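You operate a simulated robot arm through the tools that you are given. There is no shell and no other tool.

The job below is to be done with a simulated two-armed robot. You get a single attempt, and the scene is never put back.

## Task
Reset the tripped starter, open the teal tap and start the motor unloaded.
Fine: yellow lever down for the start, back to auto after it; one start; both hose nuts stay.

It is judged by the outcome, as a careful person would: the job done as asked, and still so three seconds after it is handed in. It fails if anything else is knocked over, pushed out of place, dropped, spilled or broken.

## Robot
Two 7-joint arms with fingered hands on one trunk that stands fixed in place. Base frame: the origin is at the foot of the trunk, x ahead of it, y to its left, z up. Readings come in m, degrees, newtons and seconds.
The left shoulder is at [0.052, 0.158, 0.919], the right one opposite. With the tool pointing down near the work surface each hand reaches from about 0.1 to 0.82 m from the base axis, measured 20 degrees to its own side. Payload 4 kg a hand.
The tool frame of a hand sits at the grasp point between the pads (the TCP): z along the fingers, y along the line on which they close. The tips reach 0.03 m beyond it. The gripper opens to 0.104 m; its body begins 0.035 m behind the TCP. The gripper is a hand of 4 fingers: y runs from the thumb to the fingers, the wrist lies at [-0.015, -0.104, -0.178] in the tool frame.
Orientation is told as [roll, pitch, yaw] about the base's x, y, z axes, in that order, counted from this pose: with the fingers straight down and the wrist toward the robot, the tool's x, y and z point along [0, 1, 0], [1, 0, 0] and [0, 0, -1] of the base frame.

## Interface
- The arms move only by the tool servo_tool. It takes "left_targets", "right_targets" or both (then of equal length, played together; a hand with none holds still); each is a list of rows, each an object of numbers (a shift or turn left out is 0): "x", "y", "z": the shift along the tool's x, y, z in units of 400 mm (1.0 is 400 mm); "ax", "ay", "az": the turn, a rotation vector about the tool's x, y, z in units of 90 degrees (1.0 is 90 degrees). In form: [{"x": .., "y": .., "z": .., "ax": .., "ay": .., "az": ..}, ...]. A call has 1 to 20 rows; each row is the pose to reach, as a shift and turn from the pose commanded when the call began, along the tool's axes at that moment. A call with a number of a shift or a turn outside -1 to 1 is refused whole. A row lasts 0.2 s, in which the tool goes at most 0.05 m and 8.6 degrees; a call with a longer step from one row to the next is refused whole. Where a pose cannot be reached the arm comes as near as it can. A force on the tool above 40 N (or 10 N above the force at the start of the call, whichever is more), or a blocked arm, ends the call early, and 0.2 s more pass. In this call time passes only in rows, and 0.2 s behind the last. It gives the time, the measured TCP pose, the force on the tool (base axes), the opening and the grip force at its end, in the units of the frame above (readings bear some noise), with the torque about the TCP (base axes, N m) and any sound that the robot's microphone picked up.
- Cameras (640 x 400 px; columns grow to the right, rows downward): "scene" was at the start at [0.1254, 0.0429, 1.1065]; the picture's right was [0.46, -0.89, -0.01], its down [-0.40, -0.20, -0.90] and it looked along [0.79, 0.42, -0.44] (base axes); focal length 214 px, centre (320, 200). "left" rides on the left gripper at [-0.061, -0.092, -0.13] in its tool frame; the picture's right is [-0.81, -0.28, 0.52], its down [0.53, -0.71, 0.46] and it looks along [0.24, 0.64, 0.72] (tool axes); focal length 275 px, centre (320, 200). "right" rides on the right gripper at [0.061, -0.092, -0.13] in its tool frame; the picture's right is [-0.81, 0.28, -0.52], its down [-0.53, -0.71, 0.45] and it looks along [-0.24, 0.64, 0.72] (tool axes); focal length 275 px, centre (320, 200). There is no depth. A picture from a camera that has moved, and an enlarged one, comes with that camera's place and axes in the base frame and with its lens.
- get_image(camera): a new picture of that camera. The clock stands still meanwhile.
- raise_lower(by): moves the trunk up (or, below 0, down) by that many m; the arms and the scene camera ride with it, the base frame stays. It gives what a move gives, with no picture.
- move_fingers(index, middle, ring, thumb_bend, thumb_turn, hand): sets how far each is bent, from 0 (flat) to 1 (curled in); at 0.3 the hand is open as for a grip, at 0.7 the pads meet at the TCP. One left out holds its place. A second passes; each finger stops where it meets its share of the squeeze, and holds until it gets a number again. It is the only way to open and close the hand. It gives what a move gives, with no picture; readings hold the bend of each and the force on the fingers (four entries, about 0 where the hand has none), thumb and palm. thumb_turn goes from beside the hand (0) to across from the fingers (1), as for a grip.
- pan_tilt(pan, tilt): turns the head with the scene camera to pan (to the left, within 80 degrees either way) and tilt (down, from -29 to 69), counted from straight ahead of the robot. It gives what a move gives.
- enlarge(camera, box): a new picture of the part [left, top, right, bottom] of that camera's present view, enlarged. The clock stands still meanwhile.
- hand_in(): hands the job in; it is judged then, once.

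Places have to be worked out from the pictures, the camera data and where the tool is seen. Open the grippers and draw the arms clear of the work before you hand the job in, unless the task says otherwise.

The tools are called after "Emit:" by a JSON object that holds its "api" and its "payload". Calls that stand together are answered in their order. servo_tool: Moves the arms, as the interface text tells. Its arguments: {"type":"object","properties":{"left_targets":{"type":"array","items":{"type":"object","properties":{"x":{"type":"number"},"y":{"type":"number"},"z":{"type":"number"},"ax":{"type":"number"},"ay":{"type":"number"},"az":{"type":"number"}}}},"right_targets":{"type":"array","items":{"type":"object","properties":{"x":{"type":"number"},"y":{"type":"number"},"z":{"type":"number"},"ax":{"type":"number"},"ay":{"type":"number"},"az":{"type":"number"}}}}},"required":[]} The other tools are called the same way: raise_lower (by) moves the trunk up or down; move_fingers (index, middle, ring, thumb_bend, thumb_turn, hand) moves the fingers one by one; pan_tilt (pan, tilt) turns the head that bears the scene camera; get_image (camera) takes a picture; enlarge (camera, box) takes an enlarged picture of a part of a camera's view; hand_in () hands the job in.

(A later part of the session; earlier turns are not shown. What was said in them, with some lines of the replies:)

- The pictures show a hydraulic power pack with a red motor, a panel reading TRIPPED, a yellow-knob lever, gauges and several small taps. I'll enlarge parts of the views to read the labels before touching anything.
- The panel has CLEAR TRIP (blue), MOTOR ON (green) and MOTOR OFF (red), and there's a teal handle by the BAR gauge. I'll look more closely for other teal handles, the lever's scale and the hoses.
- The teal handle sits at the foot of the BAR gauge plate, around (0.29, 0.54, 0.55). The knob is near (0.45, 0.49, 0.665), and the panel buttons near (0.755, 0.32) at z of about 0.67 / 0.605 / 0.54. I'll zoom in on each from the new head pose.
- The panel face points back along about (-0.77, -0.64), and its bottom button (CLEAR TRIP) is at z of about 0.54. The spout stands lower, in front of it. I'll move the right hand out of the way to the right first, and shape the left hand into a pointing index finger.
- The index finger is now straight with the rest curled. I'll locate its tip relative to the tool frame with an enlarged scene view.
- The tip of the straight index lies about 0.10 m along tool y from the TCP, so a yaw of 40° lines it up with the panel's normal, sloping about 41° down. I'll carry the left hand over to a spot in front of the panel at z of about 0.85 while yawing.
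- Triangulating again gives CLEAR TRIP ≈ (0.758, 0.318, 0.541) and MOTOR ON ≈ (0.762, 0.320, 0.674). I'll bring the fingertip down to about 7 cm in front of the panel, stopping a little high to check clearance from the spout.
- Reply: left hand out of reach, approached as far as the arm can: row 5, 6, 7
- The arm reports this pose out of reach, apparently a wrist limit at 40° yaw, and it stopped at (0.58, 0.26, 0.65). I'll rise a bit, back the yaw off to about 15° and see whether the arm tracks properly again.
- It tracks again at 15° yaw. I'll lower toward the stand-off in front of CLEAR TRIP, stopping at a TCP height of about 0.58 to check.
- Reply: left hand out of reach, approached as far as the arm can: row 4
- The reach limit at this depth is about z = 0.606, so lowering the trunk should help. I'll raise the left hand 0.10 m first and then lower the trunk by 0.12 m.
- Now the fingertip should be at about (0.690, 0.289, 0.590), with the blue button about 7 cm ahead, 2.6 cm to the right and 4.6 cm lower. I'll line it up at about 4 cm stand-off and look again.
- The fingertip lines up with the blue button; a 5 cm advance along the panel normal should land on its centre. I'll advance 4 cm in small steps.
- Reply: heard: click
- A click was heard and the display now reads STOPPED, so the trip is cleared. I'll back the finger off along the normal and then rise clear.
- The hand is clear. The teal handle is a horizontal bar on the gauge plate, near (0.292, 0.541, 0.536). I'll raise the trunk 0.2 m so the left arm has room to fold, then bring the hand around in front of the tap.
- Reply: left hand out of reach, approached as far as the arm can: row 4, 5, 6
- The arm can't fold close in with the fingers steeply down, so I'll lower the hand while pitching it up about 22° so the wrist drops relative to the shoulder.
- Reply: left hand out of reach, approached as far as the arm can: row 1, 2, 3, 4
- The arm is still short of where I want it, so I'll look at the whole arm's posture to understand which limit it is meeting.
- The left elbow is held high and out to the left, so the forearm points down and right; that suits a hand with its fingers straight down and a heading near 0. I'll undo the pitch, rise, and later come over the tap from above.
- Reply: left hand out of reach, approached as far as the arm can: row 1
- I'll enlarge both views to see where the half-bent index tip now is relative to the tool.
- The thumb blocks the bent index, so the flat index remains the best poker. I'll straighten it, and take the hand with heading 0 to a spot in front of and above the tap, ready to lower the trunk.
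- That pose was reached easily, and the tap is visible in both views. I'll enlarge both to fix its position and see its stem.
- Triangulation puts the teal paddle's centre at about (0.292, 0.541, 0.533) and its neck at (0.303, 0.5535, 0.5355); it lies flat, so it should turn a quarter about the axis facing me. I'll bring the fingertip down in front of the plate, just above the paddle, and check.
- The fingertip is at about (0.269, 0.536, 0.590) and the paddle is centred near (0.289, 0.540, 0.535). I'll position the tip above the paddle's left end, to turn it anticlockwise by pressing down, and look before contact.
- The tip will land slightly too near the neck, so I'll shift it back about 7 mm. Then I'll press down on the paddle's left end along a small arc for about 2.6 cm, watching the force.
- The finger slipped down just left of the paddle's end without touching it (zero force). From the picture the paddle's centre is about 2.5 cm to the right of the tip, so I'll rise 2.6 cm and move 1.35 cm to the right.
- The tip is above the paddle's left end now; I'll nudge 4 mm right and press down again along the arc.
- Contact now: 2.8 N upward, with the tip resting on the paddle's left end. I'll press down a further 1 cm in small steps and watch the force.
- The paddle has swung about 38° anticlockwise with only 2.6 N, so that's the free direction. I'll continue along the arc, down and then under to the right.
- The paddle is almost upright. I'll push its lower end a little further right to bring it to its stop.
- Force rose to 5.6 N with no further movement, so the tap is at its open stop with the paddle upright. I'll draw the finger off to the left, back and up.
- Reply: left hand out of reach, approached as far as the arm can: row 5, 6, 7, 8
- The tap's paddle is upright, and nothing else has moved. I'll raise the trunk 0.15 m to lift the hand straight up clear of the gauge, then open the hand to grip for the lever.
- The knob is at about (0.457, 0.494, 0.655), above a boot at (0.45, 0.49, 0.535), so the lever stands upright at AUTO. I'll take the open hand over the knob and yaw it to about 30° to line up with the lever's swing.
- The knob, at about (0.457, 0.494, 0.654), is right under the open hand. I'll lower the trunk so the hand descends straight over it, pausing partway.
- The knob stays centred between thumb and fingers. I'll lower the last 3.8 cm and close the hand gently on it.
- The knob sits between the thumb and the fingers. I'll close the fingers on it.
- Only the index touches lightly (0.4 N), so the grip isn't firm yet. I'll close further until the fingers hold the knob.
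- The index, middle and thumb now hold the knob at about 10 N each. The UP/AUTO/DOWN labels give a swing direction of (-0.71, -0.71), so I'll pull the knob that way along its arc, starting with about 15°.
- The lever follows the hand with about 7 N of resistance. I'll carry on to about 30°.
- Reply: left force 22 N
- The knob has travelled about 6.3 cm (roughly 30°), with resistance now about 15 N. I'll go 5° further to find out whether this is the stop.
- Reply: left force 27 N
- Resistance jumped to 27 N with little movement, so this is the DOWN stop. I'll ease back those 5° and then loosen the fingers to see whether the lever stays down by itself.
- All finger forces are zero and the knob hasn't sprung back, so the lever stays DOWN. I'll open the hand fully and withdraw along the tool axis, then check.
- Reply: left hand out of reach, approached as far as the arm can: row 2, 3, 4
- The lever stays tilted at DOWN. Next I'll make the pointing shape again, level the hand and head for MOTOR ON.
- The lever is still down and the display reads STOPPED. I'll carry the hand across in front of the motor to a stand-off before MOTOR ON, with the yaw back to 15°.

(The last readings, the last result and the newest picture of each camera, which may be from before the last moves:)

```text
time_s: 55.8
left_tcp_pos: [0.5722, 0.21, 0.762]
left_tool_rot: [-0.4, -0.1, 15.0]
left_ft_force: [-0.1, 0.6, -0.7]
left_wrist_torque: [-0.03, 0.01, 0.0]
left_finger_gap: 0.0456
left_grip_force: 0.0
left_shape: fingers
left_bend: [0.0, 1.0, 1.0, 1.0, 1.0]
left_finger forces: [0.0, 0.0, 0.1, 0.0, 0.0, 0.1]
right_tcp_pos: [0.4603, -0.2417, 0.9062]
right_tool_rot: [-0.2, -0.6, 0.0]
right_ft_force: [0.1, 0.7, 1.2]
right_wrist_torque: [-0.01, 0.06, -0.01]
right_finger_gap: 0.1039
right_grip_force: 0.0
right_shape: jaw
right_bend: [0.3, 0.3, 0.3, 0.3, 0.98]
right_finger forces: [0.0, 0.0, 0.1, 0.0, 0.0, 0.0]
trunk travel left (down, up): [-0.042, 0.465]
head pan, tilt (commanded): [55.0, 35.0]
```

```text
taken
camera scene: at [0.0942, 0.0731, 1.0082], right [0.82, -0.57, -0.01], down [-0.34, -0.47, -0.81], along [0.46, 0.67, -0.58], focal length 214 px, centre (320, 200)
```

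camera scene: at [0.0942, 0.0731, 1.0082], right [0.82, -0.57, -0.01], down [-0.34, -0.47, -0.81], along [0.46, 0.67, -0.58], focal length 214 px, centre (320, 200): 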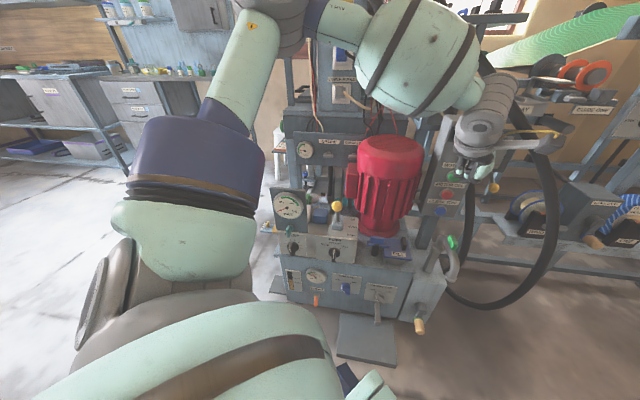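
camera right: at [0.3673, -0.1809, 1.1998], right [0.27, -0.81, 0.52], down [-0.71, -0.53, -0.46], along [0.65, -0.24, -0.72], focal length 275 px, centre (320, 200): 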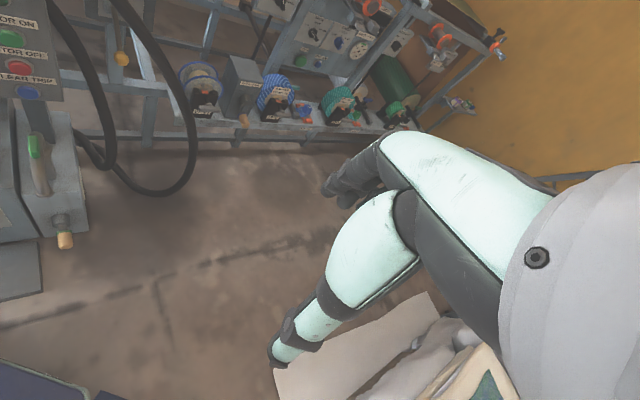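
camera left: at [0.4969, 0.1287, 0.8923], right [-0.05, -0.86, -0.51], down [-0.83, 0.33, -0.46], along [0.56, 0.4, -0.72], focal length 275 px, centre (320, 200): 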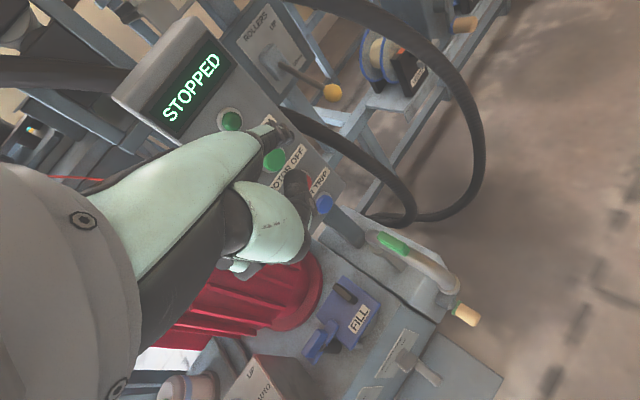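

I'll lower to the stand-off about 7 cm in front of MOTOR ON, using the contact position from the CLEAR TRIP press raised by 13.3 cm.

Emit:
{"api": "servo_tool", "payload": {"left_targets": [{"x": 0.02, "y": 0.035, "z": 0.073}, {"x": 0.041, "y": 0.08, "z": 0.145}, {"x": 0.0615, "y": 0.1278, "z": 0.2175}]}}

Emit:
{"api": "enlarge", "payload": {"camera": "left", "box": [180, 30, 420, 270]}}

Emit:
{"api": "pan_tilt", "payload": {"pan": 30, "tilt": 30}}

Emit:
{"api": "enlarge", "payload": {"camera": "scene", "box": [280, 90, 440, 250]}}

```text
time_s: 56.6
left_tcp_pos: [0.6145, 0.2464, 0.6737]
left_tool_rot: [-0.3, -0.1, 15.1]
left_ft_force: [-0.5, -0.4, 0.6]
left_wrist_torque: [0.01, 0.02, -0.02]
left_finger_gap: 0.0456
left_grip_force: 0.2
left_shape: fingers
left_bend: [0.0, 1.0, 1.0, 1.0, 1.0]
left_finger forces: [0.1, 0.0, 0.0, 0.0, 0.0, 0.0]
right_tcp_pos: [0.4596, -0.2434, 0.9069]
right_tool_rot: [-0.1, -0.6, -0.1]
right_ft_force: [0.3, 0.5, -0.6]
right_wrist_torque: [0.0, 0.02, 0.01]
right_finger_gap: 0.1039
right_grip_force: 0.0
right_shape: jaw
right_bend: [0.3, 0.3, 0.3, 0.3, 0.98]
right_finger forces: [0.0, 0.1, 0.1, 0.1, 0.0, 0.0]
trunk travel left (down, up): [-0.042, 0.465]
head pan, tilt (commanded): [55.0, 35.0]
```

```text
1.67 times, centred on (300, 150) of left
camera zoom: at [0.5396, 0.1645, 0.8056], right [-0.05, -0.86, -0.51], down [-0.83, 0.33, -0.46], along [0.56, 0.4, -0.72], focal length 459 px, centre (353, 283)
```

zoom: 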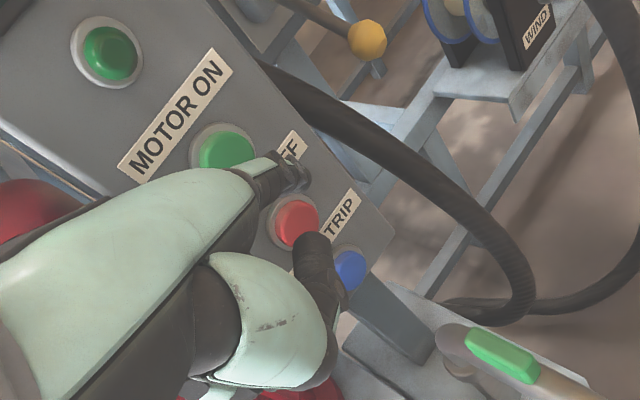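

```text
time_s: 57.5
left_tcp_pos: [0.6138, 0.2457, 0.676]
left_tool_rot: [-0.3, -0.3, 15.1]
left_ft_force: [0.4, 0.0, -0.5]
left_wrist_torque: [-0.01, -0.01, 0.03]
left_finger_gap: 0.0453
left_grip_force: 0.0
left_shape: fingers
left_bend: [0.0, 1.0, 1.0, 1.0, 1.0]
left_finger forces: [0.0, 0.0, 0.0, 0.1, 0.0, 0.0]
right_tcp_pos: [0.4601, -0.2439, 0.9066]
right_tool_rot: [0.0, -0.8, 0.0]
right_ft_force: [-0.4, -0.2, 0.3]
right_wrist_torque: [-0.01, 0.01, -0.01]
right_finger_gap: 0.1039
right_grip_force: 0.1
right_shape: jaw
right_bend: [0.3, 0.3, 0.3, 0.3, 0.98]
right_finger forces: [0.0, 0.1, 0.0, 0.1, 0.0, 0.1]
trunk travel left (down, up): [-0.042, 0.465]
head pan, tilt (commanded): [30.0, 30.0]
```

```text
2.50 times, centred on (360, 170) of scene
camera zoom: at [0.121, 0.0458, 1.0158], right [0.5, -0.87, -0.01], down [-0.44, -0.25, -0.86], along [0.74, 0.43, -0.51], focal length 536 px, centre (220, 275)
```

zoom: 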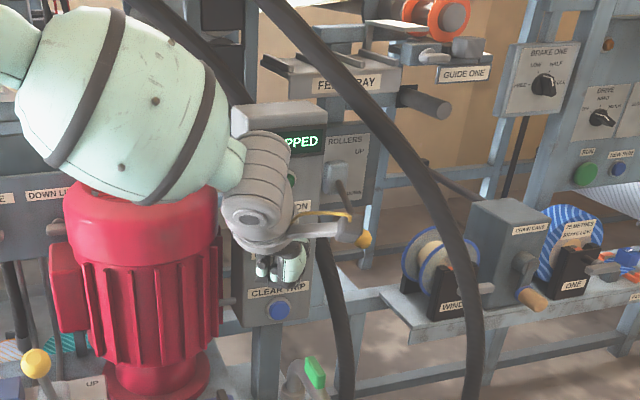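

Projecting the fingertip forward along the panel normal, 7 cm of travel lands right on the MOTOR ON button. I'll make one single slow press, stepping in to 7.2 cm.

Emit:
{"api": "servo_tool", "payload": {"left_targets": [{"x": 0.0313, "y": 0.0541}, {"x": 0.0625, "y": 0.1083}, {"x": 0.0725, "y": 0.1256}, {"x": 0.08, "y": 0.1386}, {"x": 0.085, "y": 0.1472}, {"x": 0.09, "y": 0.1559}]}}

Emit:
{"api": "enlarge", "payload": {"camera": "left", "box": [180, 0, 420, 240]}}

Emit:
{"api": "enlarge", "payload": {"camera": "scene", "box": [280, 90, 440, 250]}}

```text
time_s: 58.9
left_tcp_pos: [0.6623, 0.2972, 0.6758]
left_tool_rot: [-0.3, -0.2, 15.0]
left_ft_force: [-11.1, -13.2, 1.1]
left_wrist_torque: [-0.05, -0.01, -1.18]
left_finger_gap: 0.0382
left_grip_force: 8.7
left_shape: fingers
left_bend: [0.05, 1.0, 1.0, 1.0, 1.0]
left_finger forces: [16.9, 0.0, 0.0, 0.0, 0.0, 0.1]
right_tcp_pos: [0.459, -0.2438, 0.9062]
right_tool_rot: [0.0, -0.7, 0.0]
right_ft_force: [-0.3, 0.1, 0.3]
right_wrist_torque: [-0.03, 0.02, -0.04]
right_finger_gap: 0.1035
right_grip_force: 0.0
right_shape: jaw
right_bend: [0.3, 0.3, 0.3, 0.3, 0.98]
right_finger forces: [0.2, 0.0, 0.0, 0.1, 0.0, 0.1]
trunk travel left (down, up): [-0.042, 0.465]
head pan, tilt (commanded): [30.0, 30.0]
heard: click
```

```text
1.67 times, centred on (300, 120) of left
camera zoom: at [0.5883, 0.2144, 0.807], right [-0.05, -0.86, -0.51], down [-0.82, 0.33, -0.46], along [0.56, 0.4, -0.72], focal length 459 px, centre (353, 333)
```

zoom: 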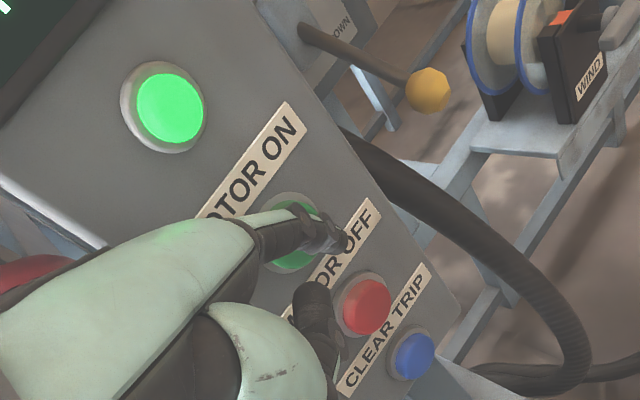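

```text
2.50 times, centred on (360, 170) of scene
camera zoom: at [0.1198, 0.0447, 1.016], right [0.5, -0.87, -0.01], down [-0.44, -0.25, -0.86], along [0.74, 0.43, -0.51], focal length 536 px, centre (220, 275)
```

zoom: 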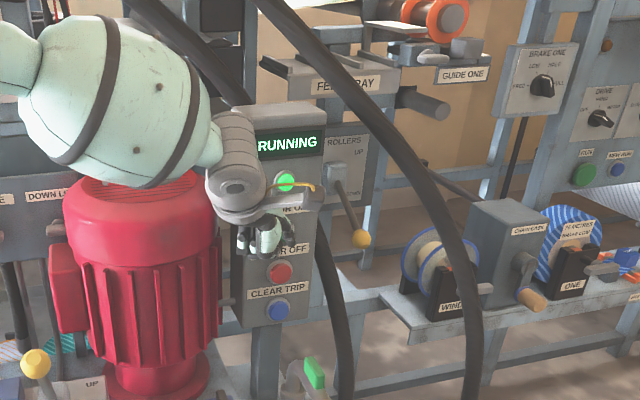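

A click was heard, the lamp is lit and the display reads RUNNING. I'll withdraw straight back along the normal, clear of MOTOR OFF, and then up.

Emit:
{"api": "servo_tool", "payload": {"left_targets": [{"x": -0.02, "y": -0.035}, {"x": -0.05, "y": -0.09}, {"x": -0.09, "y": -0.156}, {"x": -0.1, "y": -0.18, "z": -0.08}, {"x": -0.1, "y": -0.2, "z": -0.18}, {"x": -0.1, "y": -0.22, "z": -0.28}]}}

Emit:
{"api": "get_image", "payload": {"camera": "scene"}}

Emit:
{"api": "enlarge", "payload": {"camera": "scene", "box": [290, 60, 400, 170]}}

```text
time_s: 60.3
left_tcp_pos: [0.5879, 0.236, 0.7864]
left_tool_rot: [-0.3, -0.2, 15.0]
left_ft_force: [-0.3, 0.4, -0.3]
left_wrist_torque: [-0.01, 0.01, -0.04]
left_finger_gap: 0.0454
left_grip_force: 0.1
left_shape: fingers
left_bend: [0.0, 1.0, 1.0, 1.0, 1.0]
left_finger forces: [0.1, 0.0, 0.0, 0.0, 0.1, 0.0]
right_tcp_pos: [0.4585, -0.2427, 0.9071]
right_tool_rot: [0.1, -0.7, -0.1]
right_ft_force: [0.2, 0.0, 0.5]
right_wrist_torque: [0.01, -0.02, -0.02]
right_finger_gap: 0.104
right_grip_force: 0.0
right_shape: jaw
right_bend: [0.3, 0.3, 0.3, 0.3, 0.98]
right_finger forces: [0.1, 0.0, 0.0, 0.1, 0.0, 0.0]
trunk travel left (down, up): [-0.042, 0.465]
head pan, tilt (commanded): [30.0, 30.0]
```

```text
taken
camera scene: at [0.1203, 0.0455, 1.016], right [0.5, -0.87, -0.01], down [-0.44, -0.25, -0.86], along [0.74, 0.43, -0.51], focal length 214 px, centre (320, 200)
```

scene: 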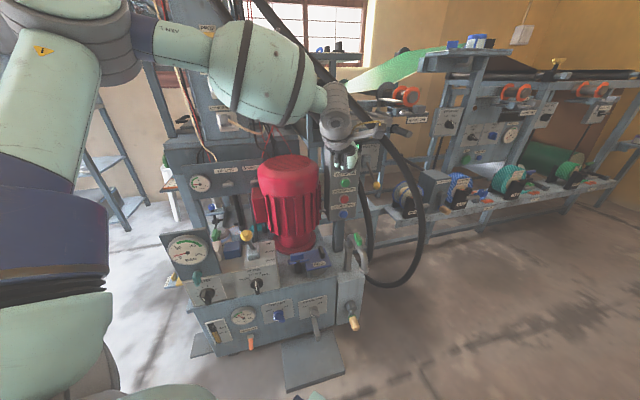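

```text
3.64 times, centred on (345, 115) of scene
camera zoom: at [0.1203, 0.0455, 1.016], right [0.5, -0.87, -0.01], down [-0.44, -0.25, -0.86], along [0.74, 0.43, -0.51], focal length 780 px, centre (229, 509)
```

zoom: 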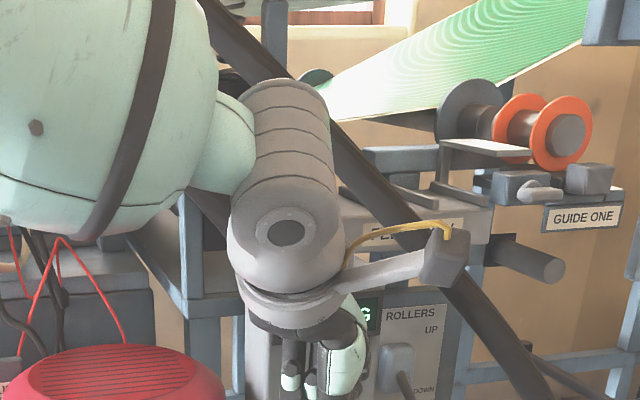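

The pump runs with the lever down. Now I'll open the hand and go back to the lever along the same way to return it to AUTO.

Emit:
{"api": "move_fingers", "payload": {"hand": "left", "index": 0.3, "middle": 0.3, "ring": 0.3, "thumb_bend": 0.3}}

Emit:
{"api": "servo_tool", "payload": {"left_targets": [{"x": 0.088, "y": -0.05, "z": -0.02, "az": -0.024}, {"x": 0.175, "y": -0.1, "z": -0.03, "az": -0.048}, {"x": 0.263, "y": -0.149, "z": -0.04, "az": -0.071}, {"x": 0.35, "y": -0.199, "z": -0.05, "az": -0.095}, {"x": 0.438, "y": -0.249, "z": -0.05, "az": -0.119}, {"x": 0.526, "y": -0.298, "z": -0.05, "az": -0.143}, {"x": 0.6134, "y": -0.348, "z": -0.05, "az": -0.1667}]}}

Emit:
{"api": "get_image", "payload": {"camera": "left"}}

Emit:
{"api": "enlarge", "payload": {"camera": "scene", "box": [150, 150, 390, 350]}}

```text
time_s: 61.3
left_tcp_pos: [0.5893, 0.2357, 0.7865]
left_tool_rot: [-0.4, -0.2, 15.1]
left_ft_force: [-0.7, -0.3, -0.4]
left_wrist_torque: [-0.01, -0.01, 0.04]
left_finger_gap: 0.1031
left_grip_force: 0.1
left_shape: fingers
left_bend: [0.3, 0.3, 0.3, 0.3, 0.98]
left_finger forces: [0.0, 0.1, 0.0, 0.1, 0.1, 0.1]
right_tcp_pos: [0.4585, -0.2429, 0.9067]
right_tool_rot: [0.0, -0.7, 0.1]
right_ft_force: [-0.4, 0.5, -0.1]
right_wrist_torque: [0.02, 0.0, -0.01]
right_finger_gap: 0.1038
right_grip_force: 0.0
right_shape: jaw
right_bend: [0.3, 0.3, 0.3, 0.3, 0.98]
right_finger forces: [0.1, 0.0, 0.1, 0.0, 0.1, 0.0]
trunk travel left (down, up): [-0.042, 0.465]
head pan, tilt (commanded): [30.0, 30.0]
```

```text
time_s: 62.9
left_tcp_pos: [0.3903, 0.4384, 0.8046]
left_tool_rot: [-0.3, -0.1, 30.2]
left_ft_force: [0.3, 0.2, 0.3]
left_wrist_torque: [0.03, -0.01, 0.03]
left_finger_gap: 0.1032
left_grip_force: 0.0
left_shape: fingers
left_bend: [0.3, 0.3, 0.3, 0.3, 0.98]
left_finger forces: [0.0, 0.1, 0.1, 0.0, 0.0, 0.0]
right_tcp_pos: [0.4591, -0.2426, 0.9068]
right_tool_rot: [-0.1, -0.7, 0.0]
right_ft_force: [0.1, 0.5, 0.5]
right_wrist_torque: [0.03, -0.02, -0.03]
right_finger_gap: 0.1038
right_grip_force: 0.1
right_shape: jaw
right_bend: [0.3, 0.3, 0.3, 0.3, 0.98]
right_finger forces: [0.0, 0.0, 0.0, 0.0, 0.1, 0.0]
trunk travel left (down, up): [-0.042, 0.465]
head pan, tilt (commanded): [30.0, 30.0]
```

```text
taken
camera left: at [0.34, 0.3405, 0.9367], right [0.17, -0.84, -0.51], down [-0.88, 0.1, -0.46], along [0.44, 0.53, -0.72], focal length 275 px, centre (320, 200)
```

left: 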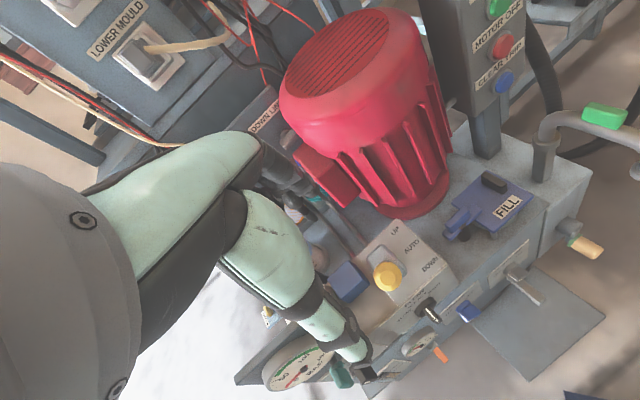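

```text
2.00 times, centred on (270, 250) of scene
camera zoom: at [0.1199, 0.0459, 1.016], right [0.5, -0.87, -0.01], down [-0.44, -0.25, -0.86], along [0.74, 0.43, -0.51], focal length 429 px, centre (420, 100)
```

zoom: 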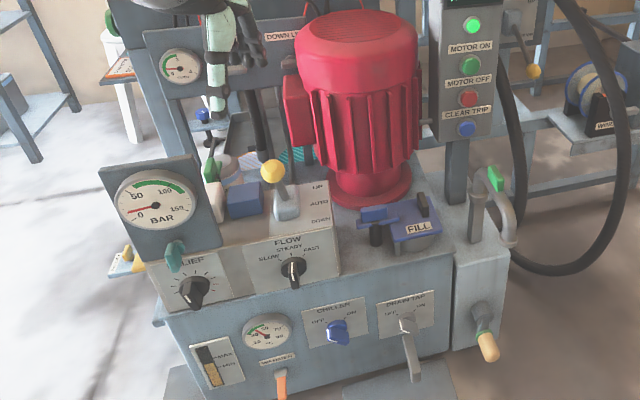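

The green lamp is on, the BAR gauge reads just above zero (unloaded), and the lever is still at DOWN, with its knob at about (0.414, 0.452, 0.632). I'll pitch the hand 18° again and come down over the knob.

Emit:
{"api": "servo_tool", "payload": {"left_targets": [{"z": 0.022, "ax": -0.067}, {"z": 0.044, "ax": -0.134}, {"z": 0.065, "ax": -0.2}]}}

Emit:
{"api": "servo_tool", "payload": {"left_targets": [{"x": -0.001, "y": -0.01, "z": 0.0715}, {"x": -0.001, "y": -0.019, "z": 0.143}, {"x": -0.002, "y": -0.029, "z": 0.2146}]}}

Emit:
{"api": "get_image", "payload": {"camera": "left"}}

Emit:
{"api": "pan_tilt", "payload": {"pan": 55, "tilt": 35}}

Emit:
{"api": "enlarge", "payload": {"camera": "scene", "box": [280, 130, 400, 270]}}

```text
time_s: 63.7
left_tcp_pos: [0.391, 0.4383, 0.7792]
left_tool_rot: [-0.4, -18.2, 30.2]
left_ft_force: [0.5, -0.1, 0.6]
left_wrist_torque: [-0.02, 0.01, -0.04]
left_finger_gap: 0.1028
left_grip_force: 0.1
left_shape: fingers
left_bend: [0.3, 0.3, 0.3, 0.3, 0.98]
left_finger forces: [0.0, 0.0, 0.0, 0.0, 0.0, 0.1]
right_tcp_pos: [0.4584, -0.2434, 0.907]
right_tool_rot: [0.0, -0.7, 0.0]
right_ft_force: [0.3, -0.8, 1.0]
right_wrist_torque: [-0.04, 0.01, -0.01]
right_finger_gap: 0.104
right_grip_force: 0.1
right_shape: jaw
right_bend: [0.3, 0.3, 0.3, 0.3, 0.98]
right_finger forces: [0.0, 0.1, 0.1, 0.0, 0.0, 0.1]
trunk travel left (down, up): [-0.042, 0.465]
head pan, tilt (commanded): [30.0, 30.0]
```

```text
time_s: 64.5
left_tcp_pos: [0.4045, 0.4444, 0.6954]
left_tool_rot: [-0.5, -18.1, 30.3]
left_ft_force: [0.5, 0.0, 0.2]
left_wrist_torque: [0.01, 0.0, -0.01]
left_finger_gap: 0.1029
left_grip_force: 0.0
left_shape: fingers
left_bend: [0.3, 0.3, 0.3, 0.3, 0.98]
left_finger forces: [0.1, 0.0, 0.0, 0.0, 0.1, 0.0]
right_tcp_pos: [0.4599, -0.243, 0.9063]
right_tool_rot: [-0.1, -0.7, -0.1]
right_ft_force: [0.1, 0.5, 0.3]
right_wrist_torque: [0.01, -0.03, 0.02]
right_finger_gap: 0.1042
right_grip_force: 0.1
right_shape: jaw
right_bend: [0.3, 0.3, 0.3, 0.3, 0.98]
right_finger forces: [0.1, 0.1, 0.0, 0.0, 0.1, 0.1]
trunk travel left (down, up): [-0.042, 0.465]
head pan, tilt (commanded): [30.0, 30.0]
```

```text
taken
camera left: at [0.324, 0.3281, 0.7913], right [0.32, -0.75, -0.57], down [-0.73, 0.19, -0.66], along [0.6, 0.63, -0.49], focal length 275 px, centre (320, 200)
```

left: 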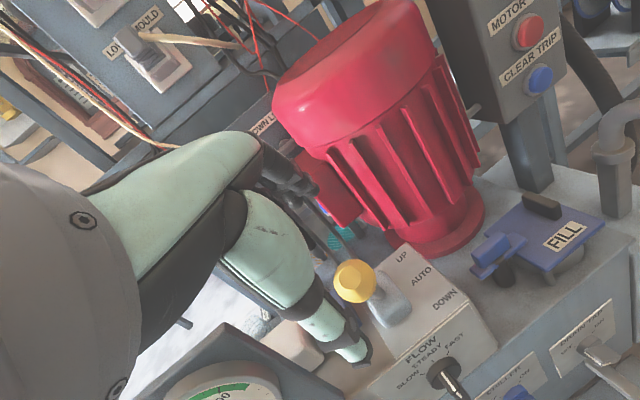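

```text
time_s: 65.3
left_tcp_pos: [0.404, 0.4446, 0.6954]
left_tool_rot: [-0.3, -18.0, 30.4]
left_ft_force: [-0.5, -0.2, -0.1]
left_wrist_torque: [0.0, 0.01, 0.03]
left_finger_gap: 0.103
left_grip_force: 0.1
left_shape: fingers
left_bend: [0.3, 0.3, 0.3, 0.3, 0.98]
left_finger forces: [0.1, 0.0, 0.0, 0.1, 0.1, 0.1]
right_tcp_pos: [0.4604, -0.2429, 0.9076]
right_tool_rot: [0.0, -0.8, 0.0]
right_ft_force: [-0.1, -0.8, -0.3]
right_wrist_torque: [-0.01, -0.03, 0.0]
right_finger_gap: 0.1039
right_grip_force: 0.1
right_shape: jaw
right_bend: [0.3, 0.3, 0.3, 0.3, 0.98]
right_finger forces: [0.1, 0.1, 0.0, 0.1, 0.0, 0.1]
trunk travel left (down, up): [-0.042, 0.465]
head pan, tilt (commanded): [55.0, 35.0]
```

```text
2.86 times, centred on (340, 200) of scene
camera zoom: at [0.0928, 0.0727, 1.0085], right [0.82, -0.57, -0.01], down [-0.34, -0.47, -0.81], along [0.46, 0.67, -0.58], focal length 613 px, centre (263, 200)
```

zoom: 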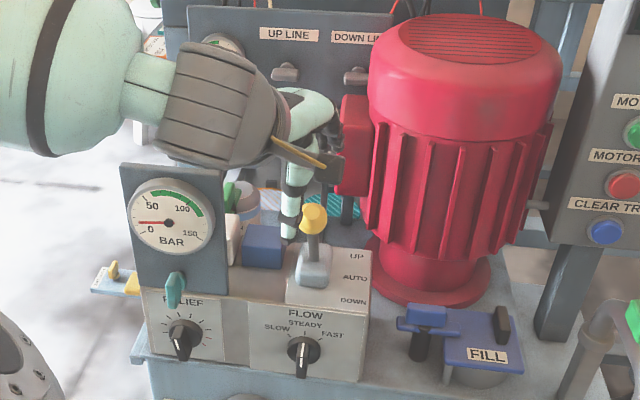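

The knob is about 6.5 cm ahead along the tool axis. I'll go the remaining way and then close gently on it.

Emit:
{"api": "servo_tool", "payload": {"left_targets": [{"x": 0.002, "y": -0.007, "z": 0.05}, {"x": 0.004, "y": -0.014, "z": 0.1}, {"x": 0.005, "y": -0.02, "z": 0.15}]}}

Emit:
{"api": "enlarge", "payload": {"camera": "left", "box": [220, 140, 420, 340]}}

Emit:
{"api": "enlarge", "payload": {"camera": "scene", "box": [300, 160, 380, 260]}}

```text
time_s: 66.2
left_tcp_pos: [0.4137, 0.4525, 0.6332]
left_tool_rot: [-0.5, -18.1, 30.3]
left_ft_force: [-0.1, 1.0, -0.7]
left_wrist_torque: [-0.05, 0.01, -0.02]
left_finger_gap: 0.1031
left_grip_force: 0.0
left_shape: fingers
left_bend: [0.3, 0.3, 0.3, 0.3, 0.98]
left_finger forces: [0.0, 0.1, 0.0, 0.1, 0.0, 0.0]
right_tcp_pos: [0.4598, -0.2432, 0.9056]
right_tool_rot: [-0.1, -0.7, 0.0]
right_ft_force: [0.1, 0.1, 0.6]
right_wrist_torque: [0.04, -0.03, -0.01]
right_finger_gap: 0.1039
right_grip_force: 0.1
right_shape: jaw
right_bend: [0.3, 0.3, 0.3, 0.3, 0.98]
right_finger forces: [0.0, 0.0, 0.1, 0.0, 0.1, 0.1]
trunk travel left (down, up): [-0.042, 0.465]
head pan, tilt (commanded): [55.0, 35.0]
```

```text
2.00 times, centred on (320, 240) of left
camera zoom: at [0.3332, 0.3366, 0.7308], right [0.32, -0.75, -0.57], down [-0.73, 0.19, -0.66], along [0.6, 0.63, -0.49], focal length 551 px, centre (320, 120)
```

zoom: 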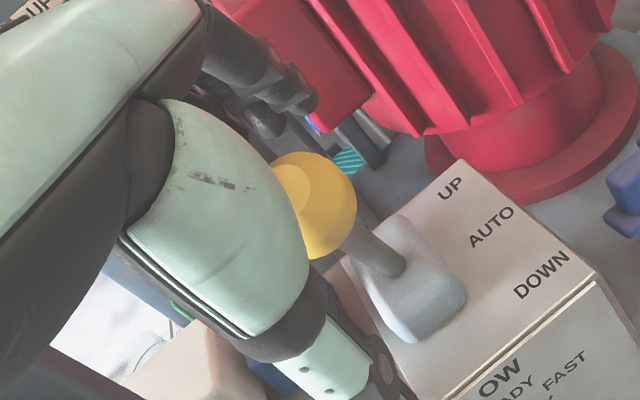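

```text
4.00 times, centred on (340, 210) of scene
camera zoom: at [0.093, 0.0729, 1.0084], right [0.82, -0.57, -0.01], down [-0.34, -0.47, -0.81], along [0.46, 0.67, -0.58], focal length 858 px, centre (240, 160)
```

zoom: 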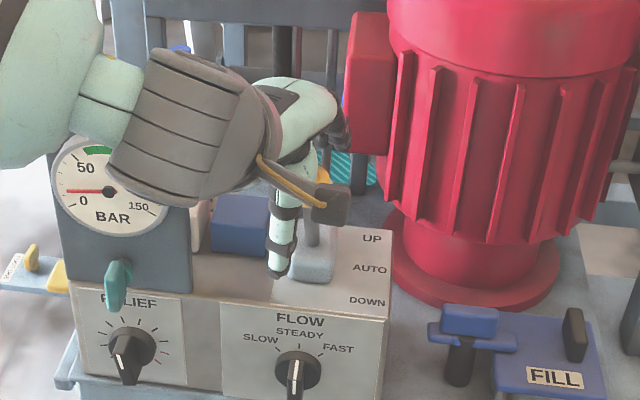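

The hand is centred on the knob. I'll close the fingers as before.

Emit:
{"api": "move_fingers", "payload": {"hand": "left", "index": 0.75, "middle": 0.75, "ring": 0.75, "thumb_bend": 0.75}}

Emit:
{"api": "enlarge", "payload": {"camera": "left", "box": [220, 140, 420, 340]}}

```text
time_s: 67.2
left_tcp_pos: [0.4139, 0.4532, 0.6347]
left_tool_rot: [-0.3, -18.0, 30.3]
left_ft_force: [-0.6, 3.6, -4.8]
left_wrist_torque: [0.11, -0.17, -0.01]
left_finger_gap: 0.0101
left_grip_force: 12.7
left_shape: fingers
left_bend: [0.72, 0.74, 0.75, 0.7, 1.0]
left_finger forces: [8.4, 4.9, 0.0, 0.1, 11.5, 0.0]
right_tcp_pos: [0.4593, -0.2423, 0.9066]
right_tool_rot: [0.0, -0.6, 0.0]
right_ft_force: [-0.2, 0.1, 0.2]
right_wrist_torque: [-0.02, 0.02, 0.0]
right_finger_gap: 0.1039
right_grip_force: 0.0
right_shape: jaw
right_bend: [0.3, 0.3, 0.3, 0.3, 0.98]
right_finger forces: [0.1, 0.1, 0.0, 0.1, 0.1, 0.0]
trunk travel left (down, up): [-0.042, 0.465]
head pan, tilt (commanded): [55.0, 35.0]
```

```text
2.00 times, centred on (320, 240) of left
camera zoom: at [0.3331, 0.337, 0.7307], right [0.32, -0.75, -0.57], down [-0.73, 0.19, -0.66], along [0.6, 0.63, -0.49], focal length 551 px, centre (320, 120)
```

zoom: 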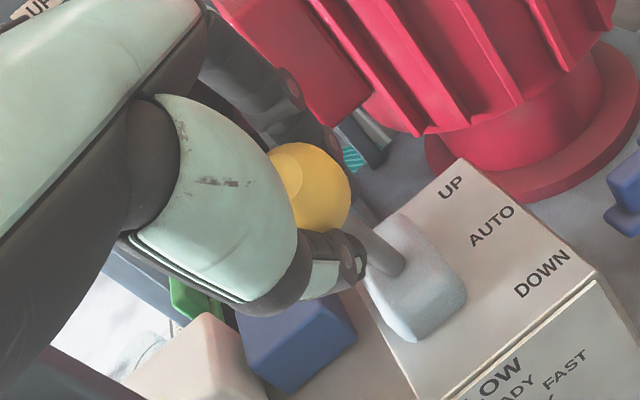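

The knob is gripped at about 12 N. I'll swing it back along the arc, first to about three quarters of the way to AUTO.

Emit:
{"api": "servo_tool", "payload": {"left_targets": [{"x": 0.0046, "y": 0.0204, "z": -0.0078, "ax": 0.025}, {"x": 0.0091, "y": 0.0408, "z": -0.0136, "ax": 0.05}, {"x": 0.0137, "y": 0.06, "z": -0.0165, "ax": 0.075}, {"x": 0.0182, "y": 0.079, "z": -0.0187, "ax": 0.1}, {"x": 0.0231, "y": 0.0983, "z": -0.018, "ax": 0.125}, {"x": 0.028, "y": 0.1176, "z": -0.017, "ax": 0.15}]}}

Emit:
{"api": "enlarge", "payload": {"camera": "left", "box": [220, 140, 420, 340]}}

Emit:
{"api": "enlarge", "payload": {"camera": "scene", "box": [290, 140, 390, 260]}}

```text
time_s: 68.5
left_tcp_pos: [0.4441, 0.4838, 0.6512]
left_tool_rot: [-0.4, -4.1, 30.0]
left_ft_force: [4.4, 2.0, -24.1]
left_wrist_torque: [-0.11, -0.06, -0.04]
left_finger_gap: 0.0086
left_grip_force: 15.1
left_shape: fingers
left_bend: [0.72, 0.74, 0.75, 0.7, 1.0]
left_finger forces: [13.0, 8.5, 0.0, 0.0, 8.4, 0.0]
right_tcp_pos: [0.4608, -0.241, 0.9062]
right_tool_rot: [-0.2, -0.5, 0.0]
right_ft_force: [-0.2, 0.5, -0.2]
right_wrist_torque: [0.0, -0.03, 0.02]
right_finger_gap: 0.1039
right_grip_force: 0.0
right_shape: jaw
right_bend: [0.3, 0.3, 0.3, 0.3, 0.98]
right_finger forces: [0.1, 0.0, 0.0, 0.1, 0.0, 0.1]
trunk travel left (down, up): [-0.042, 0.465]
head pan, tilt (commanded): [55.0, 35.0]
```

```text
2.00 times, centred on (320, 240) of left
camera zoom: at [0.387, 0.3809, 0.7762], right [0.2, -0.82, -0.53], down [-0.85, 0.12, -0.51], along [0.48, 0.56, -0.68], focal length 551 px, centre (320, 120)
```

zoom: 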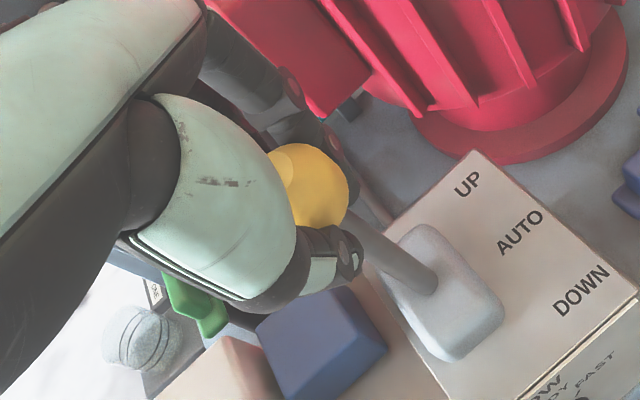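

```text
3.33 times, centred on (340, 200) of scene
camera zoom: at [0.095, 0.0745, 1.008], right [0.82, -0.57, -0.01], down [-0.34, -0.47, -0.81], along [0.46, 0.67, -0.58], focal length 715 px, centre (253, 200)
```

zoom: 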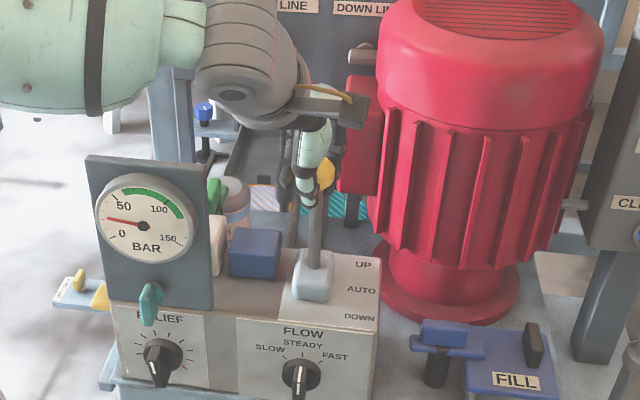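

The lever is nearly back and the pressure needle is rising. The hand is pulling up on the knob a bit (24 N), so for the last 1.5 cm to AUTO I'll also ease down slightly.

Emit:
{"api": "servo_tool", "payload": {"left_targets": [{"x": 0.0033, "y": 0.0123, "z": 0.004, "ax": 0.017}, {"x": 0.0065, "y": 0.0246, "z": 0.007, "ax": 0.034}, {"x": 0.0098, "y": 0.0369, "z": 0.0092, "ax": 0.05}]}}

Emit:
{"api": "enlarge", "payload": {"camera": "left", "box": [220, 140, 420, 340]}}

Emit:
{"api": "enlarge", "payload": {"camera": "scene", "box": [310, 150, 370, 230]}}

```text
time_s: 69.3
left_tcp_pos: [0.4564, 0.4938, 0.6508]
left_tool_rot: [-0.4, 0.1, 30.0]
left_ft_force: [0.7, -0.5, -13.5]
left_wrist_torque: [-0.22, -0.04, 0.02]
left_finger_gap: 0.0076
left_grip_force: 15.5
left_shape: fingers
left_bend: [0.72, 0.74, 0.75, 0.71, 1.0]
left_finger forces: [13.5, 7.9, 0.0, 0.1, 9.4, 0.0]
right_tcp_pos: [0.4605, -0.2424, 0.9063]
right_tool_rot: [-0.1, -0.6, 0.0]
right_ft_force: [-0.6, 0.0, -0.2]
right_wrist_torque: [0.0, -0.02, 0.02]
right_finger_gap: 0.1036
right_grip_force: 0.0
right_shape: jaw
right_bend: [0.3, 0.3, 0.3, 0.3, 0.98]
right_finger forces: [0.0, 0.0, 0.0, 0.0, 0.0, 0.0]
trunk travel left (down, up): [-0.042, 0.465]
head pan, tilt (commanded): [55.0, 35.0]
```

```text
2.00 times, centred on (320, 240) of left
camera zoom: at [0.406, 0.3959, 0.7837], right [0.17, -0.84, -0.51], down [-0.88, 0.1, -0.46], along [0.44, 0.53, -0.73], focal length 551 px, centre (320, 120)
```

zoom: 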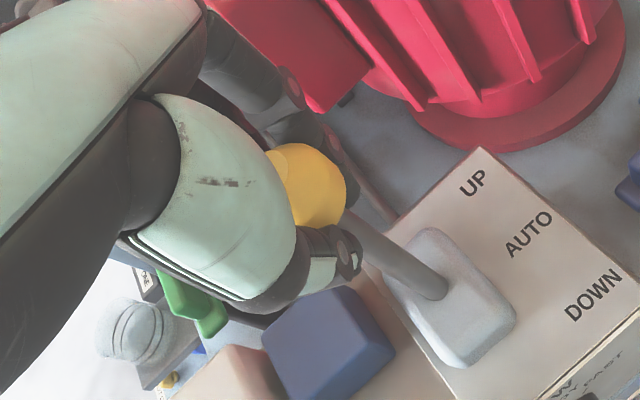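

```text
5.00 times, centred on (340, 190) of scene
camera zoom: at [0.0939, 0.0736, 1.0083], right [0.82, -0.57, -0.01], down [-0.34, -0.47, -0.81], along [0.46, 0.67, -0.58], focal length 1072 px, centre (220, 250)
```

zoom: 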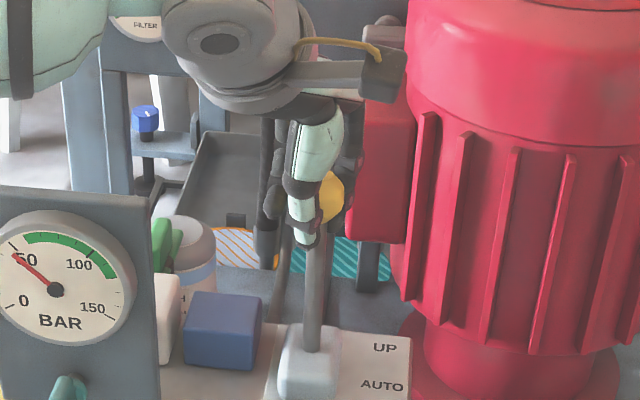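

The lever's knob is at the same picture position as in the original AUTO grip, and the pressure is building (about 45 bar). I'll open the hand in two stages and check the lever before withdrawing.

Emit:
{"api": "move_fingers", "payload": {"hand": "left", "index": 0.5, "middle": 0.5, "ring": 0.5, "thumb_bend": 0.5}}

Emit:
{"api": "move_fingers", "payload": {"hand": "left", "index": 0.3, "middle": 0.3, "ring": 0.3, "thumb_bend": 0.3}}

Emit:
{"api": "enlarge", "payload": {"camera": "left", "box": [220, 140, 420, 340]}}

Emit:
{"api": "enlarge", "payload": {"camera": "scene", "box": [250, 130, 370, 270]}}

```text
time_s: 70.3
left_tcp_pos: [0.455, 0.493, 0.6534]
left_tool_rot: [-0.2, 0.0, 30.1]
left_ft_force: [1.1, 0.4, 1.0]
left_wrist_torque: [-0.01, 0.06, 0.03]
left_finger_gap: 0.0515
left_grip_force: 0.0
left_shape: fingers
left_bend: [0.5, 0.5, 0.5, 0.5, 1.0]
left_finger forces: [0.0, 0.1, 0.1, 0.1, 0.0, 0.1]
right_tcp_pos: [0.4594, -0.2428, 0.9066]
right_tool_rot: [0.0, -0.7, -0.1]
right_ft_force: [-1.7, -0.3, -0.2]
right_wrist_torque: [0.04, 0.01, -0.01]
right_finger_gap: 0.1039
right_grip_force: 0.1
right_shape: jaw
right_bend: [0.3, 0.3, 0.3, 0.3, 0.98]
right_finger forces: [0.0, 0.1, 0.0, 0.0, 0.0, 0.0]
trunk travel left (down, up): [-0.042, 0.465]
head pan, tilt (commanded): [55.0, 35.0]
```

```text
time_s: 71.3
left_tcp_pos: [0.4555, 0.4933, 0.6523]
left_tool_rot: [-0.3, -0.1, 30.1]
left_ft_force: [-0.1, -0.2, -0.3]
left_wrist_torque: [0.01, 0.0, 0.0]
left_finger_gap: 0.1026
left_grip_force: 0.2
left_shape: fingers
left_bend: [0.3, 0.3, 0.3, 0.3, 0.98]
left_finger forces: [0.1, 0.0, 0.1, 0.1, 0.1, 0.0]
right_tcp_pos: [0.4588, -0.2429, 0.9077]
right_tool_rot: [-0.1, -0.7, 0.0]
right_ft_force: [0.0, -0.2, 1.0]
right_wrist_torque: [0.01, 0.01, 0.0]
right_finger_gap: 0.1037
right_grip_force: 0.2
right_shape: jaw
right_bend: [0.3, 0.3, 0.3, 0.3, 0.98]
right_finger forces: [0.0, 0.1, 0.0, 0.0, 0.0, 0.0]
trunk travel left (down, up): [-0.042, 0.465]
head pan, tilt (commanded): [55.0, 35.0]
```

```text
2.00 times, centred on (320, 240) of left
camera zoom: at [0.4053, 0.3953, 0.7844], right [0.17, -0.84, -0.51], down [-0.88, 0.1, -0.46], along [0.44, 0.53, -0.73], focal length 551 px, centre (320, 120)
```

zoom: 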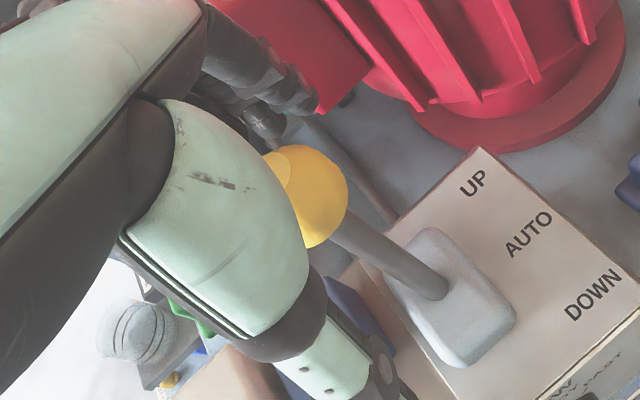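

```text
2.86 times, centred on (310, 200) of scene
camera zoom: at [0.0928, 0.0728, 1.0085], right [0.82, -0.57, -0.01], down [-0.34, -0.47, -0.81], along [0.46, 0.67, -0.58], focal length 613 px, centre (349, 200)
```

zoom: 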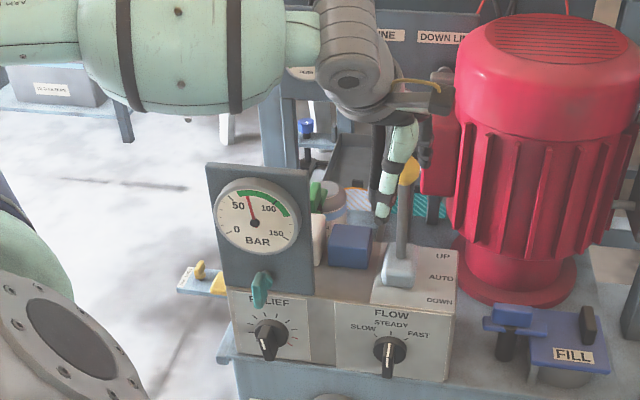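

The hand is open and free, the lever stands upright at AUTO, and the gauge is into the green. I'll lift straight up with the trunk so the hand clears the knob vertically, then check.

Emit:
{"api": "raise_lower", "payload": {"by": 0.14}}

Emit:
{"api": "get_image", "payload": {"camera": "left"}}

Emit:
{"api": "enlarge", "payload": {"camera": "scene", "box": [270, 150, 400, 280]}}

Emit:
{"api": "get_image", "payload": {"camera": "scene"}}

```text
time_s: 73.0
left_tcp_pos: [0.4557, 0.4926, 0.793]
left_tool_rot: [-0.3, 0.0, 30.2]
left_ft_force: [0.2, -1.0, -0.7]
left_wrist_torque: [0.0, 0.04, 0.02]
left_finger_gap: 0.1029
left_grip_force: 0.0
left_shape: fingers
left_bend: [0.3, 0.3, 0.3, 0.3, 0.98]
left_finger forces: [0.1, 0.1, 0.0, 0.1, 0.1, 0.1]
right_tcp_pos: [0.4587, -0.242, 1.0474]
right_tool_rot: [-0.2, -0.7, 0.0]
right_ft_force: [-0.1, 0.7, 1.0]
right_wrist_torque: [0.01, 0.01, -0.04]
right_finger_gap: 0.1037
right_grip_force: 0.0
right_shape: jaw
right_bend: [0.3, 0.3, 0.3, 0.3, 0.98]
right_finger forces: [0.1, 0.0, 0.0, 0.0, 0.1, 0.0]
trunk travel left (down, up): [-0.182, 0.325]
head pan, tilt (commanded): [55.0, 35.0]
```

```text
taken
camera left: at [0.4057, 0.3952, 0.9256], right [0.17, -0.84, -0.51], down [-0.88, 0.1, -0.46], along [0.44, 0.53, -0.73], focal length 275 px, centre (320, 200)
```

left: 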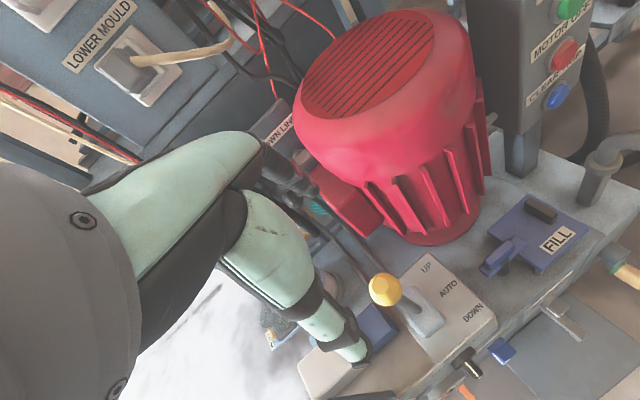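

```text
3.08 times, centred on (335, 215) of scene
camera zoom: at [0.0948, 0.0728, 1.1498], right [0.82, -0.57, -0.01], down [-0.34, -0.47, -0.81], along [0.46, 0.67, -0.58], focal length 660 px, centre (274, 154)
```

zoom: 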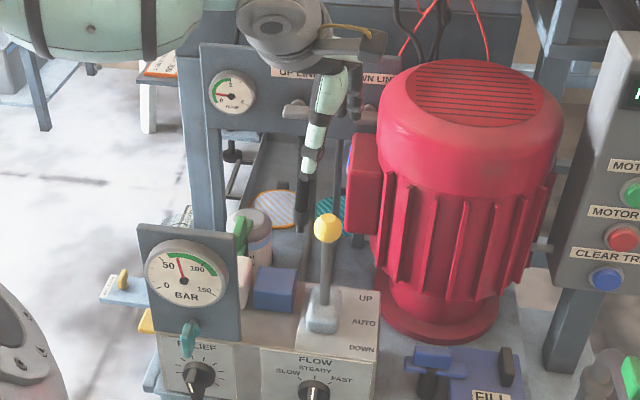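

```text
taken
camera scene: at [0.0948, 0.0728, 1.1498], right [0.82, -0.57, -0.01], down [-0.34, -0.47, -0.81], along [0.46, 0.67, -0.58], focal length 214 px, centre (320, 200)
```

scene: 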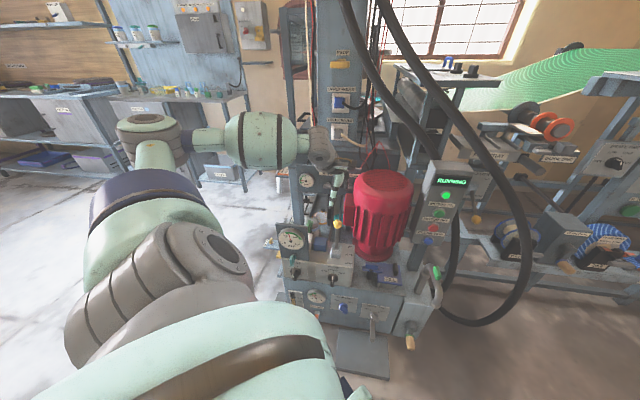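

RUNNING is displayed with the lamp on, the gauge is in the green, and the knob is back at its original AUTO position to within about 2 mm. I'll draw the left arm up and back, clear of the machine.

Emit:
{"api": "servo_tool", "payload": {"left_targets": [{"z": -0.1}, {"z": -0.2}, {"x": 0.08, "y": -0.08, "z": -0.25, "az": 0.055}, {"x": 0.157, "y": -0.157, "z": -0.29, "az": 0.11}, {"x": 0.233, "y": -0.235, "z": -0.31, "az": 0.166}, {"x": 0.31, "y": -0.313, "z": -0.325, "az": 0.222}, {"x": 0.388, "y": -0.391, "z": -0.325, "az": 0.277}, {"x": 0.465, "y": -0.47, "z": -0.325, "az": 0.333}]}}

Emit:
{"api": "pan_tilt", "payload": {"pan": 40, "tilt": 35}}

Emit:
{"api": "get_image", "payload": {"camera": "scene"}}

Emit:
{"api": "enlarge", "payload": {"camera": "scene", "box": [190, 180, 310, 300]}}

Emit:
{"api": "enlarge", "payload": {"camera": "scene", "box": [300, 100, 420, 260]}}

```text
time_s: 74.8
left_tcp_pos: [0.1947, 0.5618, 0.922]
left_tool_rot: [-0.4, -0.4, 0.0]
left_ft_force: [-0.3, -0.9, -0.3]
left_wrist_torque: [0.02, -0.03, -0.01]
left_finger_gap: 0.1031
left_grip_force: 0.0
left_shape: fingers
left_bend: [0.3, 0.3, 0.3, 0.3, 0.98]
left_finger forces: [0.1, 0.0, 0.1, 0.0, 0.1, 0.0]
right_tcp_pos: [0.4587, -0.244, 1.049]
right_tool_rot: [-0.1, -0.8, 0.0]
right_ft_force: [-0.2, -0.7, 0.8]
right_wrist_torque: [-0.01, 0.01, 0.04]
right_finger_gap: 0.1042
right_grip_force: 0.1
right_shape: jaw
right_bend: [0.3, 0.3, 0.3, 0.3, 0.98]
right_finger forces: [0.0, 0.1, 0.0, 0.0, 0.0, 0.0]
trunk travel left (down, up): [-0.182, 0.325]
head pan, tilt (commanded): [55.0, 35.0]
```

```text
time_s: 75.6
left_tcp_pos: [0.1978, 0.5629, 0.9224]
left_tool_rot: [-0.2, -0.3, 0.2]
left_ft_force: [0.6, -0.6, -0.5]
left_wrist_torque: [-0.03, 0.01, 0.03]
left_finger_gap: 0.103
left_grip_force: 0.0
left_shape: fingers
left_bend: [0.3, 0.3, 0.3, 0.3, 0.98]
left_finger forces: [0.0, 0.1, 0.1, 0.0, 0.1, 0.0]
right_tcp_pos: [0.4598, -0.2427, 1.0479]
right_tool_rot: [0.0, -0.7, 0.0]
right_ft_force: [0.7, -0.4, 0.5]
right_wrist_torque: [0.01, 0.0, 0.0]
right_finger_gap: 0.1038
right_grip_force: 0.0
right_shape: jaw
right_bend: [0.3, 0.3, 0.3, 0.3, 0.98]
right_finger forces: [0.0, 0.1, 0.0, 0.0, 0.0, 0.1]
trunk travel left (down, up): [-0.182, 0.325]
head pan, tilt (commanded): [40.0, 35.0]
```

```text
taken
camera scene: at [0.1114, 0.0572, 1.1496], right [0.64, -0.77, -0.01], down [-0.45, -0.37, -0.81], along [0.62, 0.53, -0.58], focal length 214 px, centre (320, 200)
```

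scene: 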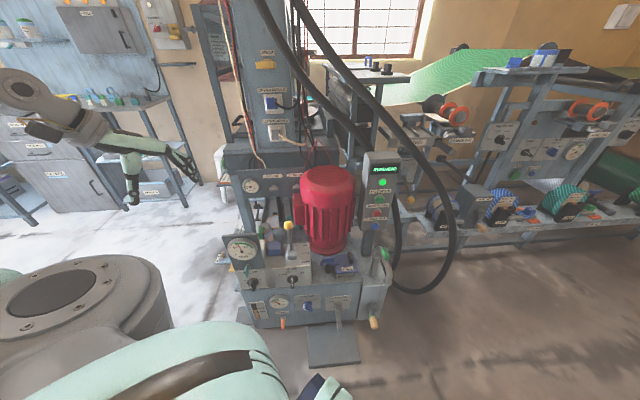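

```text
3.33 times, centred on (250, 240) of scene
camera zoom: at [0.1114, 0.0572, 1.1496], right [0.64, -0.77, -0.01], down [-0.45, -0.37, -0.81], along [0.62, 0.53, -0.58], focal length 715 px, centre (553, 67)
```

zoom: 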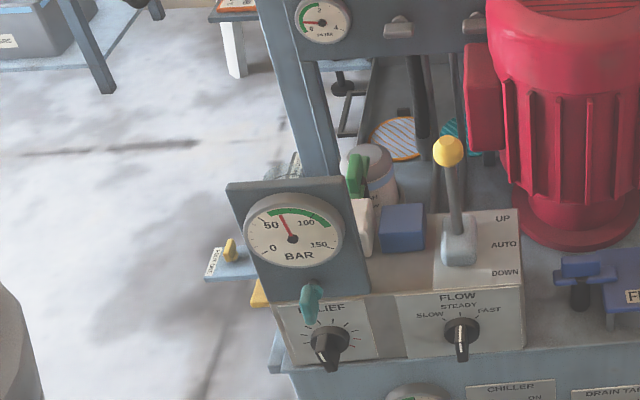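

```text
2.50 times, centred on (360, 180) of scene
camera zoom: at [0.1114, 0.0572, 1.1496], right [0.64, -0.77, -0.01], down [-0.45, -0.37, -0.81], along [0.62, 0.53, -0.58], focal length 536 px, centre (220, 250)
```

zoom: 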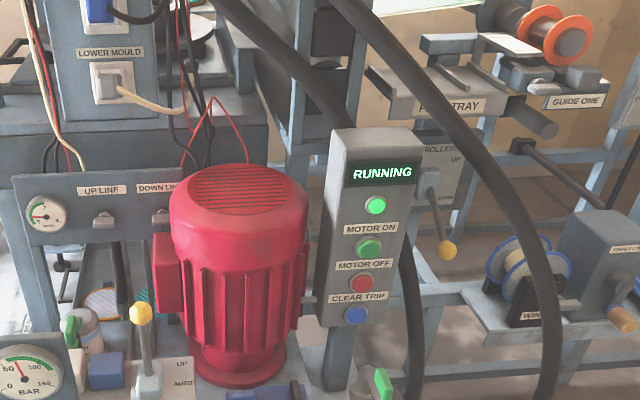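

Everything is in place: the display shows RUNNING with the lamp lit, the teal tap is upright (open), and the lever is at AUTO. The gauge sits steady in the green, the hose nuts are untouched and both hands are open and clear, so I'm handing in.

Emit:
{"api": "hand_in", "payload": {}}

```text
The job is handed in.
```

I cleared the trip, opened the teal tap and started the motor with a single press. It was running when I handed the job in.

- **Starter:** pressing CLEAR TRIP once changed the display from TRIPPED to STOPPED.
- **Teal tap:** I turned the handle below the BAR gauge a quarter turn anticlockwise to its stop. It went from lying flat to upright.
- **Start:** I pulled the yellow lever to DOWN and it stayed there. I then pressed MOTOR ON once; the lamp lit and the display showed RUNNING. The gauge read just above zero with the lever still down.
- **Lever back to AUTO:** I returned it after the start, and the knob is within about 2 mm of where it began. Pressure then rose to about 65 bar, inside the green band, and held there.

I didn't touch the hose nuts or the other controls, and saw nothing else moved. Both hands are open and clear of the machine.
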